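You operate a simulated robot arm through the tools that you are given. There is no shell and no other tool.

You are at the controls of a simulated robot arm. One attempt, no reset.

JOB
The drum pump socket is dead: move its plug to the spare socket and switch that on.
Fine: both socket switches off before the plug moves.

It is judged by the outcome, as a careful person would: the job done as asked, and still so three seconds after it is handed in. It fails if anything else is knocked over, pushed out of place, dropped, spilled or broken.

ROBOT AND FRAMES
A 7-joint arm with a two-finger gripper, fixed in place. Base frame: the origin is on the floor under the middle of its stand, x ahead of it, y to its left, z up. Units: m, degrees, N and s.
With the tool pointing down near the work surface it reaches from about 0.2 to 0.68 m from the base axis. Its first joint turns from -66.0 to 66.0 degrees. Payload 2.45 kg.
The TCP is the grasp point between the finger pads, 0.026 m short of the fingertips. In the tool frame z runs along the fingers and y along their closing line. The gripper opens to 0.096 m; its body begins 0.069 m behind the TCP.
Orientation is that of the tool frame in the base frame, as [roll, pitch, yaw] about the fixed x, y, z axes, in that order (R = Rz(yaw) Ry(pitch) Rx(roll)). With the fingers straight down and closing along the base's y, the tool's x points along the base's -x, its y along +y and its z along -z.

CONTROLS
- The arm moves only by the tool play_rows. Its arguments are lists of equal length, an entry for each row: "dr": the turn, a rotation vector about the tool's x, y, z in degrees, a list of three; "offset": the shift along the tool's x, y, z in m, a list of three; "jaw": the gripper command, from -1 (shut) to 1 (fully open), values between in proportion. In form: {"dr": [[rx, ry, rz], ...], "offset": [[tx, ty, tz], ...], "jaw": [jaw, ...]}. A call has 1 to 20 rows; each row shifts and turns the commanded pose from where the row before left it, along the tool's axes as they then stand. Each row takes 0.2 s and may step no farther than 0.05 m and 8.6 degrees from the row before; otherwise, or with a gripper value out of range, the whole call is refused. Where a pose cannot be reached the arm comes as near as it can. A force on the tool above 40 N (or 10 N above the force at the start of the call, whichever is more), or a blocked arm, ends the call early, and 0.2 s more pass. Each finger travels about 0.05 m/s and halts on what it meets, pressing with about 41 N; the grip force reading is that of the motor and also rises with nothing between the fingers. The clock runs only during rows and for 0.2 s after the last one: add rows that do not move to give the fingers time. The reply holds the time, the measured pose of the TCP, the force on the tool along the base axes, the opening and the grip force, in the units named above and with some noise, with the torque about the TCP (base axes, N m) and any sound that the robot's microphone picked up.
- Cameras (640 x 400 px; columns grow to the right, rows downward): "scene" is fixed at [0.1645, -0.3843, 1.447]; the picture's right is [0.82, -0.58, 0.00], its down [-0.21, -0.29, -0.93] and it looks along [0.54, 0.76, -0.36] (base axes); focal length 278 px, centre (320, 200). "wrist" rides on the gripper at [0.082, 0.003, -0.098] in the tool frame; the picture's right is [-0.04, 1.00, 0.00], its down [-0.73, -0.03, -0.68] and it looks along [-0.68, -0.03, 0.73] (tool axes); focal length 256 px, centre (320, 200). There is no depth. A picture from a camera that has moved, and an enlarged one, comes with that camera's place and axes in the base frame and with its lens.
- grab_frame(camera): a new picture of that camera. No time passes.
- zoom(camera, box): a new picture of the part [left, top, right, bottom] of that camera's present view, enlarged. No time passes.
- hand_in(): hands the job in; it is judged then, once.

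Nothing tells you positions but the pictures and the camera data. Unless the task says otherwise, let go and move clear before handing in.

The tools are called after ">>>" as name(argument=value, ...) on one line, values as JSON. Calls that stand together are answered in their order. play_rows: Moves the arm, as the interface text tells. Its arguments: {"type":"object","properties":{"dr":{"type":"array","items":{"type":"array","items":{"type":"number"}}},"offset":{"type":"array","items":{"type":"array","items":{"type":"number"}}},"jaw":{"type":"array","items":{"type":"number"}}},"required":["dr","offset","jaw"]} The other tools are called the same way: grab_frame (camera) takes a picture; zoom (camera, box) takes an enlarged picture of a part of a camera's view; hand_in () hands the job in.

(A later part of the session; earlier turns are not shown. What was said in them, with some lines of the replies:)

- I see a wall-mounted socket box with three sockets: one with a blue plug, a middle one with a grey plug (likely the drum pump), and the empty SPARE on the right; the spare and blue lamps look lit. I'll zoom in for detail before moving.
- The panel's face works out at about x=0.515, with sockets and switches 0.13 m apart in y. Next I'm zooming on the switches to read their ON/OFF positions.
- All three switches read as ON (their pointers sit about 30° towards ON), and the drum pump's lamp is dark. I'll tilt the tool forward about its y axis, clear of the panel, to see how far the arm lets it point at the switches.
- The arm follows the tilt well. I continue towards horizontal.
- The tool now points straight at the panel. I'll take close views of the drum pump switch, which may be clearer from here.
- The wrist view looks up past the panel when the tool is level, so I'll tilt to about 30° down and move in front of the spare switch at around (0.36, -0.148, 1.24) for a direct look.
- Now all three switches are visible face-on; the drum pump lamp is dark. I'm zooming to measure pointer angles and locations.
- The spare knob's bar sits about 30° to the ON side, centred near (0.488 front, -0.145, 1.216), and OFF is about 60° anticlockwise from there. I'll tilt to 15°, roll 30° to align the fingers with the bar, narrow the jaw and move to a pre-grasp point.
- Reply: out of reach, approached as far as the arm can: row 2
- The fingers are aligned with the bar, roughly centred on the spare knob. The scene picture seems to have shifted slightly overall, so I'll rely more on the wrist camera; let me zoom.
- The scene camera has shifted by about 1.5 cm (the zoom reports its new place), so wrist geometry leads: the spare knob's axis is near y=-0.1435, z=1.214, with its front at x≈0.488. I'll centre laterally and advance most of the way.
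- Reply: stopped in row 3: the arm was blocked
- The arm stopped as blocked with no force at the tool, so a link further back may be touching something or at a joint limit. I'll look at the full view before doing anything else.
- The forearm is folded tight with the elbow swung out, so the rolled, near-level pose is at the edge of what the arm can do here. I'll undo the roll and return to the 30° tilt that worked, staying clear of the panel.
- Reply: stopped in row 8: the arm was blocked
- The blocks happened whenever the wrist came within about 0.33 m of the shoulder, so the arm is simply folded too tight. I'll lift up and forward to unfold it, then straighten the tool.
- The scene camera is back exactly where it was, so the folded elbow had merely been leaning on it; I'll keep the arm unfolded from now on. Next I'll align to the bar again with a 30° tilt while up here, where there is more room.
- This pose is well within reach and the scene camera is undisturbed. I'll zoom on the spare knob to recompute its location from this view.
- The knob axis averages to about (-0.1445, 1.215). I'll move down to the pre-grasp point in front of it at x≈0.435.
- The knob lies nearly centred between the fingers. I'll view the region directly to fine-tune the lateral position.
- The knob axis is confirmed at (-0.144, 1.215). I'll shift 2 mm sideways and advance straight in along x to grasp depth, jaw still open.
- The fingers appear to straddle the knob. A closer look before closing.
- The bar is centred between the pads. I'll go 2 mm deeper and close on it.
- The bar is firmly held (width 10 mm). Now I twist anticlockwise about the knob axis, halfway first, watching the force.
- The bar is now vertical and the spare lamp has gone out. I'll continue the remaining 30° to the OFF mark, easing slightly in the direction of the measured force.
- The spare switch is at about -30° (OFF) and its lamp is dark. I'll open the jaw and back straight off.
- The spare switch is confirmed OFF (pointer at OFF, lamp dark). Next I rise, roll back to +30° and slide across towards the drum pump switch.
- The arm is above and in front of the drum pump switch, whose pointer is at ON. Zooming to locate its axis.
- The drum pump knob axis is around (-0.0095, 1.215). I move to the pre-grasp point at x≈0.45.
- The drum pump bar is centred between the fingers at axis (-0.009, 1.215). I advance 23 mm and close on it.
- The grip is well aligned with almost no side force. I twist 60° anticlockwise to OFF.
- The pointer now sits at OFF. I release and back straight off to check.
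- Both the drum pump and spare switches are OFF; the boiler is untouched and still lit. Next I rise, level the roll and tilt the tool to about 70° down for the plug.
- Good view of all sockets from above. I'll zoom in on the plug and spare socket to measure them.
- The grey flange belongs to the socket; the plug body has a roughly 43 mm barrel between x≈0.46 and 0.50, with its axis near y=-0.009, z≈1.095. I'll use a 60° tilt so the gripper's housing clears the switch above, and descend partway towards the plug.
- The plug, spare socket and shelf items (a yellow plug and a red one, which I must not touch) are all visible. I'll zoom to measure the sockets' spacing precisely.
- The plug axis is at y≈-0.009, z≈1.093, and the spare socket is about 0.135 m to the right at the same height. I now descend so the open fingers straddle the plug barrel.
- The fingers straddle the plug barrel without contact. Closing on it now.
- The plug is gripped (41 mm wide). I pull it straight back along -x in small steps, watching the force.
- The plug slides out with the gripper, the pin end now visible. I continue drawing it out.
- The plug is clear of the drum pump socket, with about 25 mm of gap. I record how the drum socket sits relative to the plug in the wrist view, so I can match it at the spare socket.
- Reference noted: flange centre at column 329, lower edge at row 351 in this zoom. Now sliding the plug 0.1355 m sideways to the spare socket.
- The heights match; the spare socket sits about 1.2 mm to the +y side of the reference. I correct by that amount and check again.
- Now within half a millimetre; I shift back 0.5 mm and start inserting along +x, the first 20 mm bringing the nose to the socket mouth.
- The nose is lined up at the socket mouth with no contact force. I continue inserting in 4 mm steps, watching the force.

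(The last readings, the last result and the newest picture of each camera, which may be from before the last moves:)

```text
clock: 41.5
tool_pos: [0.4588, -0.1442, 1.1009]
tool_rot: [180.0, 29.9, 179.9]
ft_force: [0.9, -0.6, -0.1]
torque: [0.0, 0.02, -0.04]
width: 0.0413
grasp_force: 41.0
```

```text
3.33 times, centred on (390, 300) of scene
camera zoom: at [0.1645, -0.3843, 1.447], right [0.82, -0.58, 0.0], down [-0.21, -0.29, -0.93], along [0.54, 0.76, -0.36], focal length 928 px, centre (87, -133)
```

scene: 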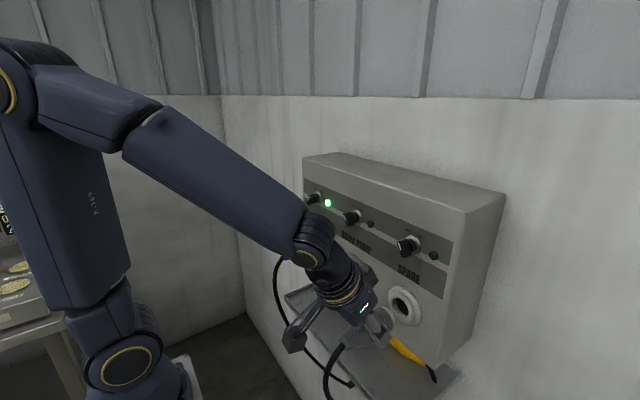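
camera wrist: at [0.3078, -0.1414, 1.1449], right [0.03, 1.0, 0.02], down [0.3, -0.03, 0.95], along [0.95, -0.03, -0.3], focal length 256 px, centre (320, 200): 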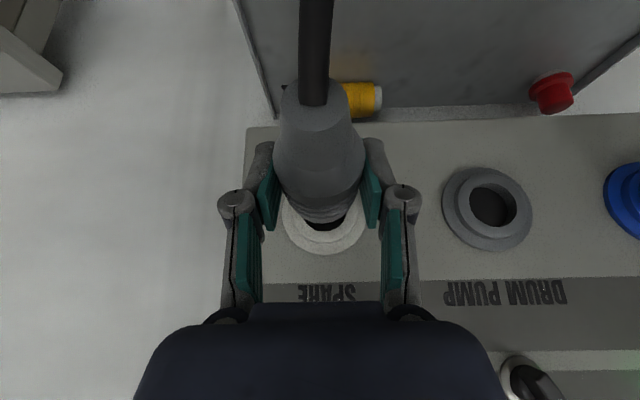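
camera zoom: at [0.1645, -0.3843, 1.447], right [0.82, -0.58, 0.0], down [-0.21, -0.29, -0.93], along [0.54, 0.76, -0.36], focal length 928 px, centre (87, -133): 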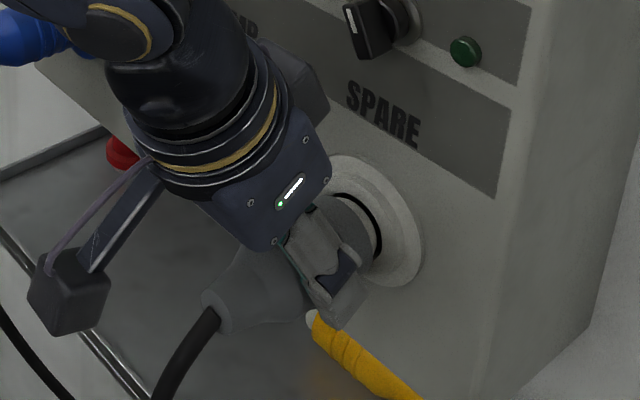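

The nose is entering freely. About 10 mm remain to the seated depth; I push on gently, slightly past that so it seats.

>>> play_rows(dr=[[0, 0, 0], [0, 0, 0], [0, 0, 0], [0, 0, 0], [0, 0, 0]], offset=[[-0.0026, 0, 0.0015], [-0.0026, 0, 0.0015], [-0.0026, 0, 0.0015], [-0.0017, 0, 0.001], [0, 0, 0]], jaw=[-1, -1, -1, -1, -1])

>>> zoom(camera="wrist", box=[250, 150, 390, 270])

>>> zoom(camera="scene", box=[320, 240, 460, 360])

```text
clock: 42.7
tool_pos: [0.47, -0.1447, 1.0993]
tool_rot: [180.0, 29.8, 180.0]
ft_force: [-10.9, -0.6, -0.9]
torque: [-0.01, 0.11, -0.04]
width: 0.0414
grasp_force: 40.7
```

```text
3.33 times, centred on (320, 210) of wrist
camera zoom: at [0.3505, -0.1404, 1.1447], right [0.04, 1.0, 0.02], down [0.3, -0.03, 0.95], along [0.95, -0.03, -0.3], focal length 853 px, centre (320, 167)
```

zoom: 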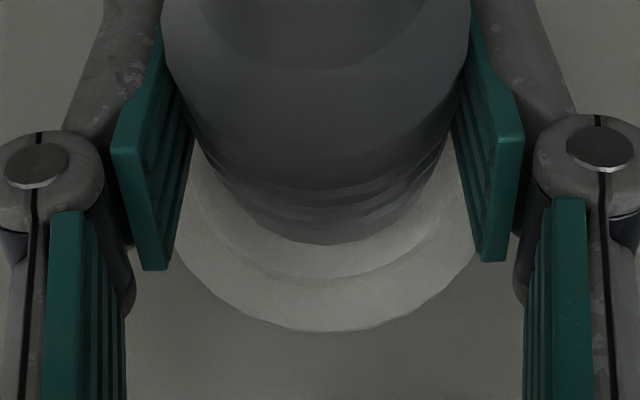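

```text
3.33 times, centred on (390, 300) of scene
camera zoom: at [0.1642, -0.3844, 1.4471], right [0.82, -0.58, 0.0], down [-0.21, -0.29, -0.93], along [0.54, 0.76, -0.36], focal length 928 px, centre (87, -133)
```

zoom: 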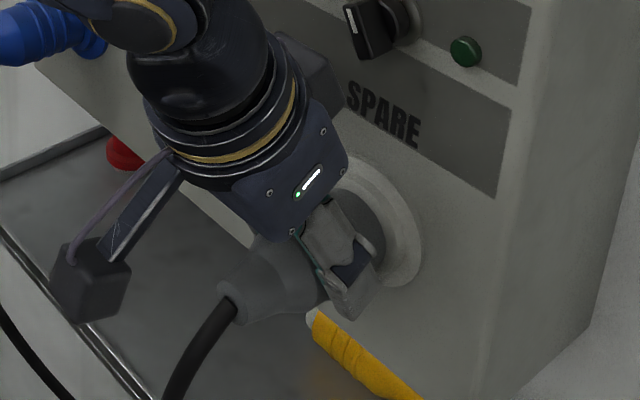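

Force of 11 N at x=0.470, the same depth at which it sat in the old socket, so it is bottoming. One more slight push to confirm it's fully seated.

>>> play_rows(dr=[[0, 0, 0], [0, 0, 0]], offset=[[-0.0013, 0, 0.0008], [0, 0, 0]], jaw=[-1, -1])

```text
clock: 43.3
tool_pos: [0.4691, -0.1442, 1.1012]
tool_rot: [179.9, 29.7, 179.9]
ft_force: [-26.1, -0.8, 2.6]
torque: [0.0, -0.1, 0.04]
width: 0.0413
grasp_force: 41.3
```

It's fully seated (force rises with no movement). I relieve the push, then open the jaw.

>>> play_rows(dr=[[0, 0, 0], [0, 0, 0], [0, 0, 0], [0, 0, 0], [0, 0, 0], [0, 0, 0]], offset=[[0.0019, 0, -0.0011], [0, 0, 0], [0, 0, 0], [0, 0, 0], [0, 0, 0], [0, 0, 0]], jaw=[-1, 1, 1, 1, 1, 1])

>>> grab_frame(camera="wrist")

>>> zoom(camera="scene", box=[320, 240, 460, 360])

```text
clock: 44.7
tool_pos: [0.4703, -0.1433, 1.1001]
tool_rot: [-180.0, 29.9, -180.0]
ft_force: [-0.5, 0.2, 0.2]
torque: [0.0, -0.02, 0.01]
width: 0.0962
grasp_force: 0.1
```

```text
taken
camera wrist: at [0.3505, -0.1402, 1.1448], right [0.03, 1.0, 0.02], down [0.3, -0.03, 0.95], along [0.95, -0.03, -0.3], focal length 256 px, centre (320, 200)
```

wrist: 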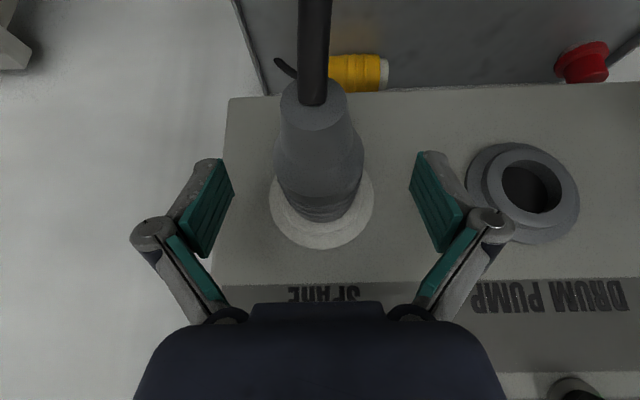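

```text
3.33 times, centred on (390, 300) of scene
camera zoom: at [0.1645, -0.3843, 1.447], right [0.82, -0.58, 0.0], down [-0.21, -0.29, -0.93], along [0.54, 0.76, -0.36], focal length 928 px, centre (87, -133)
```

zoom: 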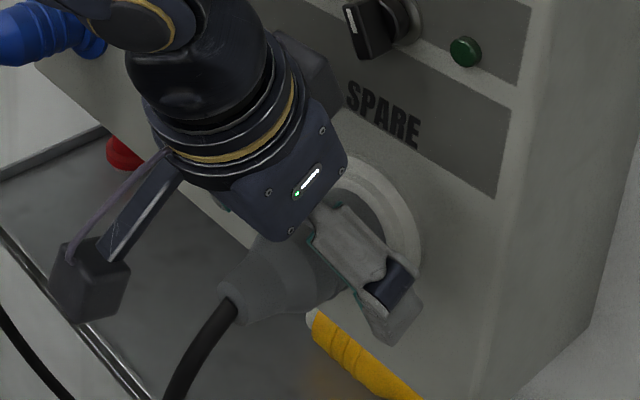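

The plug stays put in the spare socket. I retract up and away along the approach path, then reorient to the switch-turning pose (tilt 32°, roll -30°).

>>> play_rows(dr=[[0, 0, 0], [0, 0, 0], [0, 0, 0], [0, 0, 0], [0, 0, 0], [0, 0, 0], [0, 0, 0], [0, 0, 0]], offset=[[0.0013, 0, -0.0238], [0.0013, 0, -0.0238], [0.0013, 0, -0.0238], [-0.0152, 0, -0.0354], [-0.0152, 0, -0.0354], [-0.0152, 0, -0.0354], [-0.0152, 0, -0.0354], [0, 0, 0]], jaw=[1, 1, 1, 1, 1, 1, 0.5, 0])

>>> grab_frame(camera="wrist")

>>> grab_frame(camera="scene")

>>> zoom(camera="scene", box=[300, 200, 460, 340])

```text
clock: 46.5
tool_pos: [0.4108, -0.1451, 1.3129]
tool_rot: [180.0, 29.9, -180.0]
ft_force: [0.0, -0.1, 0.2]
torque: [0.0, 0.01, 0.05]
width: 0.0484
grasp_force: 0.2
```

```text
taken
camera wrist: at [0.2923, -0.1407, 1.358], right [0.03, 1.0, 0.02], down [0.3, -0.03, 0.95], along [0.95, -0.03, -0.3], focal length 256 px, centre (320, 200)
```

wrist: 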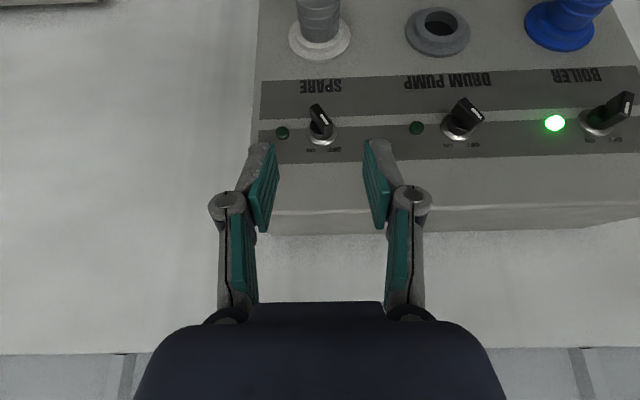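

```text
taken
```

scene: 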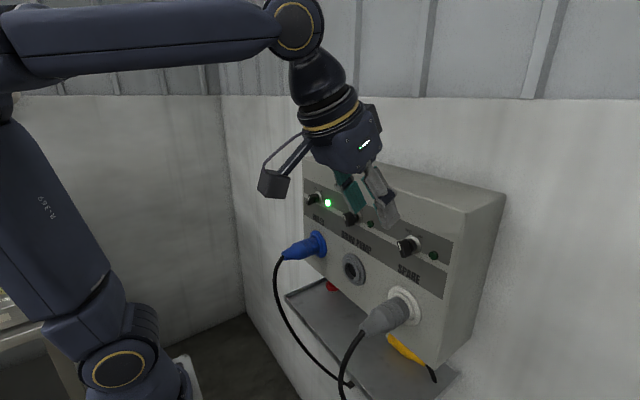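

```text
2.86 times, centred on (380, 270) of scene
camera zoom: at [0.1645, -0.3843, 1.447], right [0.82, -0.58, 0.0], down [-0.21, -0.29, -0.93], along [0.54, 0.76, -0.36], focal length 795 px, centre (149, 0)
```

zoom: 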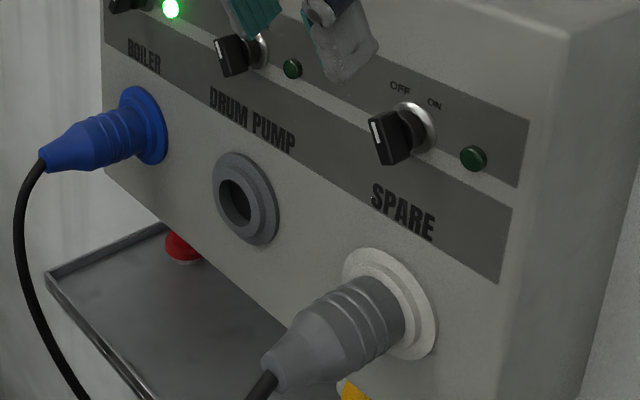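

The plug sits fully in the spare socket and everything else is in place. Now I reorient for turning the spare switch back on.

>>> play_rows(dr=[[0, -7, 0], [0, -7, 0], [0, -7, 0], [0, -7, 0], [3.95, 0, -6.33], [3.95, 0, -6.33], [3.95, 0, -6.33], [3.95, 0, -6.33], [0, 0, 0]], offset=[[0, 0, 0], [0, 0, 0], [0, 0, 0], [0, 0, 0], [0, 0, 0], [0, 0, 0], [0, 0, 0], [0, 0, 0], [0, 0, 0]], jaw=[-0.2, -0.35, -0.35, -0.35, -0.35, -0.35, -0.35, -0.35, -0.35])

>>> grab_frame(camera="wrist")

>>> grab_frame(camera="scene")

```text
clock: 48.5
tool_pos: [0.4124, -0.1444, 1.3133]
tool_rot: [-132.7, 47.3, -141.4]
ft_force: [-0.2, -0.6, 0.1]
torque: [0.0, -0.01, 0.02]
width: 0.0309
grasp_force: 0.1
```

```text
taken
camera wrist: at [0.2867, -0.1493, 1.2967], right [0.02, 0.88, -0.47], down [-0.19, 0.46, 0.87], along [0.98, 0.07, 0.17], focal length 256 px, centre (320, 200)
```

wrist: 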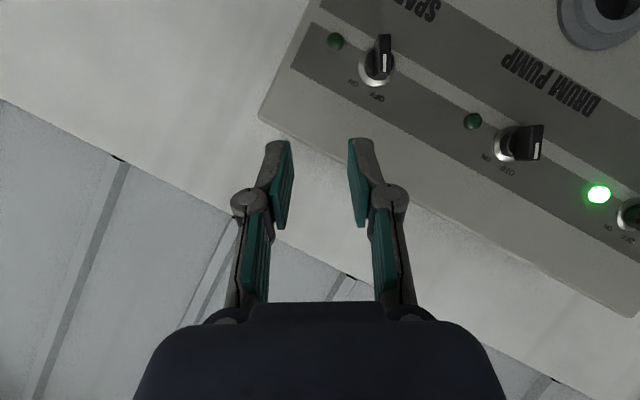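

```text
taken
```

scene: 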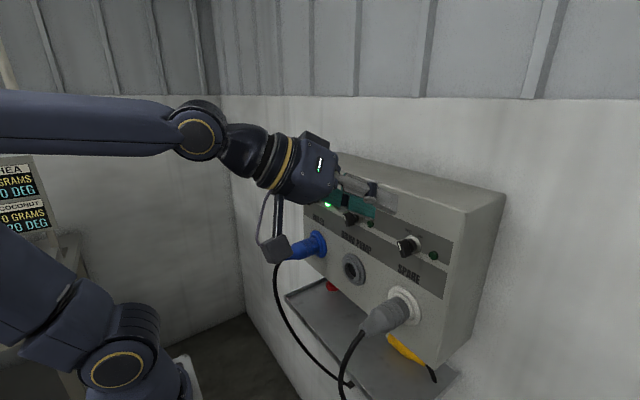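

Pose is right. I move down to the pre-grasp point in front of the spare switch (0.432, -0.139, 1.224).

>>> play_rows(dr=[[0, 0, 0], [0, 0, 0], [0, 0, 0], [0, 0, 0]], offset=[[0.0176, 0.0162, 0.0186], [0.0176, 0.0162, 0.0186], [0.0176, 0.0162, 0.0186], [0, 0, 0]], jaw=[-0.35, -0.35, -0.35, -0.35])

>>> zoom(camera="wrist", box=[250, 120, 390, 208])

>>> grab_frame(camera="scene")

```text
clock: 49.5
tool_pos: [0.4311, -0.1387, 1.2242]
tool_rot: [-132.8, 47.4, -141.4]
ft_force: [0.2, -0.4, 0.1]
torque: [0.02, -0.01, 0.01]
width: 0.0311
grasp_force: 0.1
```

```text
4.55 times, centred on (320, 164) of wrist
camera zoom: at [0.3053, -0.144, 1.2084], right [0.02, 0.88, -0.47], down [-0.19, 0.46, 0.87], along [0.98, 0.07, 0.17], focal length 1164 px, centre (320, 364)
```

zoom: 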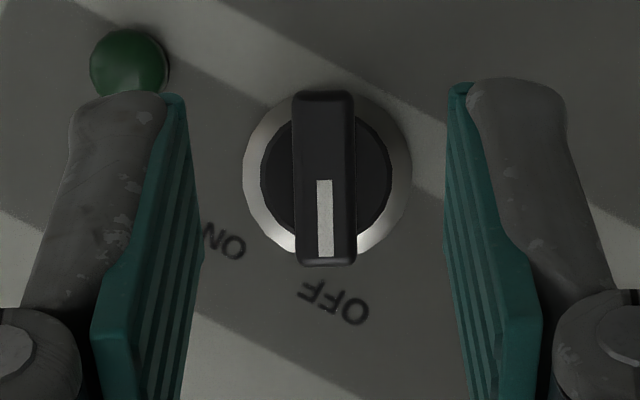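

```text
taken
```

scene: 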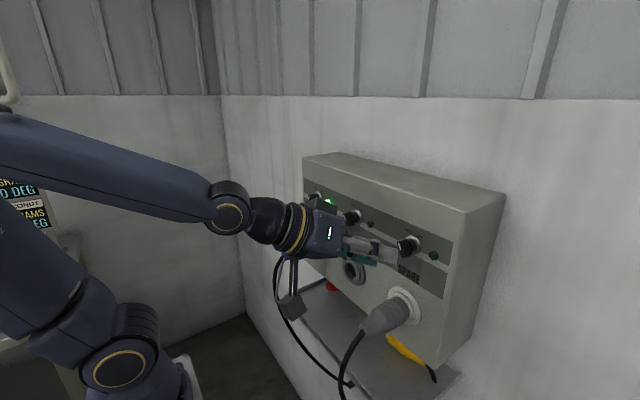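

The knob is centred at the OFF position. I advance 42 mm and close on the bar.

>>> play_rows(dr=[[0, 0, 0], [0, 0, 0], [0, 0, 0], [0, 0, 0], [0, 0, 0], [0, 0, 0], [0, 0, 0]], offset=[[-0.0074, 0, 0.0119], [-0.0074, 0, 0.0119], [-0.0074, 0, 0.0118], [0, 0, 0], [0, 0, 0], [0, 0, 0], [0, 0, 0]], jaw=[-0.35, -0.35, -0.35, -0.35, -1, -1, -1])

>>> zoom(camera="wrist", box=[250, 120, 390, 208])

```text
clock: 51.1
tool_pos: [0.4737, -0.1397, 1.2243]
tool_rot: [-132.8, 47.3, -141.5]
ft_force: [3.0, 0.0, -0.5]
torque: [-0.03, 0.06, -0.08]
width: 0.01
grasp_force: 37.6
```

```text
4.55 times, centred on (320, 164) of wrist
camera zoom: at [0.3479, -0.1441, 1.2085], right [0.02, 0.88, -0.47], down [-0.19, 0.46, 0.87], along [0.98, 0.07, 0.17], focal length 1164 px, centre (320, 364)
```

zoom: 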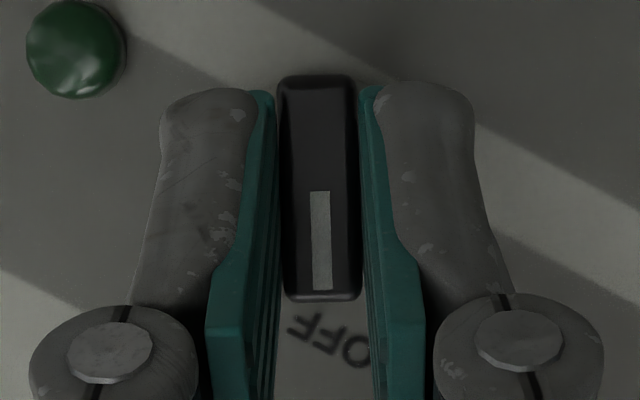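

Gripped with no side force. I twist 60° clockwise to ON.

>>> play_rows(dr=[[-3.975, 0, 6.36], [-3.975, 0, 6.36], [-3.975, 0, 6.36], [-3.975, 0, 6.36], [-3.975, 0, 6.36], [-3.975, 0, 6.36], [-3.975, 0, 6.36], [-3.975, 0, 6.36], [0, 0, 0]], offset=[[0, -0.0014, 0], [0, -0.0014, 0], [0, -0.0014, 0], [0.0001, -0.0014, 0], [0.0001, -0.0014, 0], [0.0001, -0.0014, 0], [0.0001, -0.0014, 0], [0.0001, -0.0014, 0], [0, 0, 0]], jaw=[-1, -1, -1, -1, -1, -1, -1, -1, -1])

>>> grab_frame(camera="wrist")

>>> grab_frame(camera="scene")

```text
clock: 53.1
tool_pos: [0.4745, -0.1502, 1.2249]
tool_rot: [132.3, 47.0, 141.3]
ft_force: [0.8, -6.5, -9.5]
torque: [-0.28, -0.6, -0.38]
width: 0.0098
grasp_force: 37.8
```

```text
taken
camera wrist: at [0.348, -0.1381, 1.2116], right [0.02, 0.85, 0.53], down [-0.19, -0.52, 0.83], along [0.98, -0.12, 0.15], focal length 256 px, centre (320, 200)
```

wrist: 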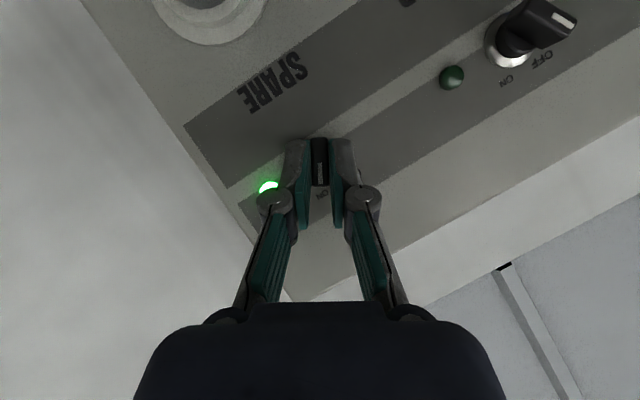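

```text
taken
```

scene: 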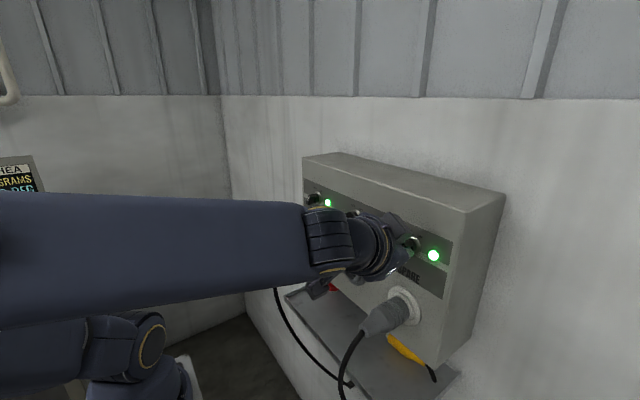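

The spare lamp is lit green: the switch is ON. I release and back off, then rise clear.

>>> play_rows(dr=[[0, 0, 0], [0, 0, 0], [0, 0, 0], [0, 0, 0], [0, 0, 0], [0, 0, 0]], offset=[[0, 0, 0], [0, 0, 0], [0, 0, 0], [0.01, 0, -0.016], [0.01, 0, -0.016], [0, 0, 0]], jaw=[-0.35, -0.35, -0.35, -0.35, -0.35, -0.35])

>>> zoom(camera="wrist", box=[230, 90, 410, 203])

```text
clock: 54.5
tool_pos: [0.4368, -0.1492, 1.2244]
tool_rot: [132.5, 47.1, 141.3]
ft_force: [-1.1, 0.5, 0.3]
torque: [0.0, -0.02, 0.03]
width: 0.0313
grasp_force: 0.1
```

```text
3.54 times, centred on (320, 146) of wrist
camera zoom: at [0.3103, -0.1376, 1.2117], right [0.02, 0.85, 0.53], down [-0.18, -0.52, 0.83], along [0.98, -0.12, 0.15], focal length 906 px, centre (320, 389)
```

zoom: 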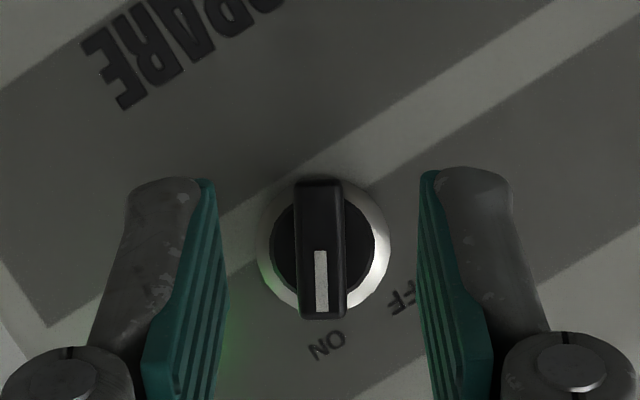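

The pointer is at ON. I raise the arm and level it, clear of everything, for a final look.

>>> play_rows(dr=[[0, 0, 0], [0, 0, 0], [0, 0, 0], [3.95, 0, -6.33], [3.95, 0, -6.33], [3.95, 0, -6.33], [3.95, 0, -6.33], [0, 7, 0], [0, 7, 0], [0, 7, 0], [0, 7, 0], [0, 0, 0]], offset=[[-0.0184, 0.015, -0.0197], [-0.0184, 0.015, -0.0197], [-0.0184, 0.015, -0.0197], [0, 0, 0], [0, 0, 0], [0, 0, 0], [0, 0, 0], [0, 0, -0.01], [0, 0, -0.01], [0, 0, -0.01], [0, 0, -0.01], [0, 0, 0]], jaw=[-0.35, -0.35, -0.35, -0.35, -0.35, -0.35, -0.35, -0.35, -0.35, -0.35, -0.35, -0.35])

>>> grab_frame(camera="scene")

>>> zoom(camera="scene", box=[280, 180, 460, 390])

>>> grab_frame(camera="wrist")

```text
clock: 57.1
tool_pos: [0.3856, -0.1502, 1.3416]
tool_rot: [179.6, 29.8, 179.9]
ft_force: [0.9, -0.9, -0.6]
torque: [-0.01, 0.0, 0.02]
width: 0.0311
grasp_force: 0.0
```

```text
taken
```

scene: 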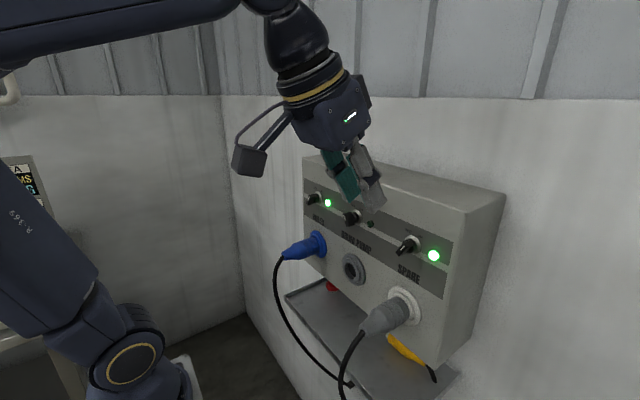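

```text
1.90 times, centred on (370, 285) of scene
camera zoom: at [0.1645, -0.3843, 1.447], right [0.82, -0.58, 0.0], down [-0.21, -0.29, -0.93], along [0.54, 0.76, -0.36], focal length 530 px, centre (225, 38)
```

zoom: 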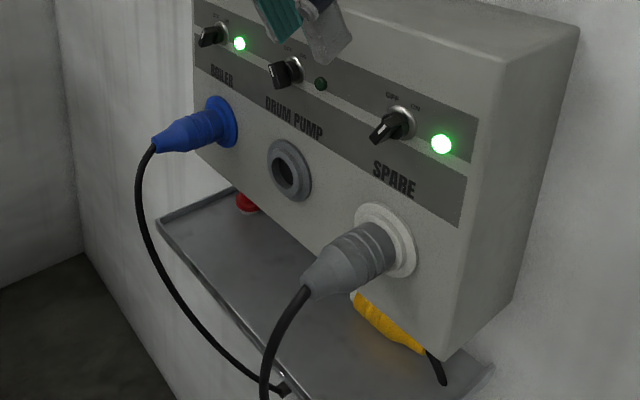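

```text
taken
camera wrist: at [0.2669, -0.1465, 1.3861], right [0.03, 1.0, 0.03], down [0.3, -0.03, 0.95], along [0.95, -0.02, -0.3], focal length 256 px, centre (320, 200)
```

wrist: 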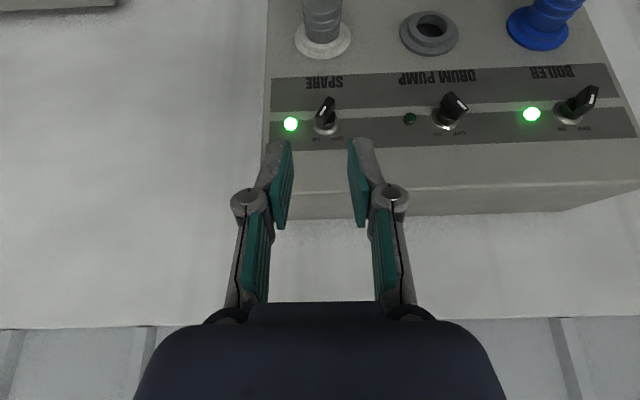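

The grey plug is seated in the spare socket with its switch ON and lamp lit. The drum pump switch is OFF, the boiler and the items on the shelf are as they were, and the arm is clear. Handing in.

>>> hand_in()

```text
The job is handed in.
```

The drum pump plug is now in the spare socket. That socket is switched on and its lamp is green.

- **Switch order:** I turned both the spare and drum pump switches off before moving the plug. I turned the spare back on only after the plug was fully seated. The drum pump switch is still off.
- **Everything else:** the boiler is still plugged in and lit, and the yellow and red plugs on the shelf look as they were. The arm is clear of the panel.
- **Early problem:** while lining up the first switch, the arm folded too tightly and was blocked twice. During those moves the scene camera shifted by about 1.5 cm. It was back at its original position by the end, and nothing on the panel was touched.
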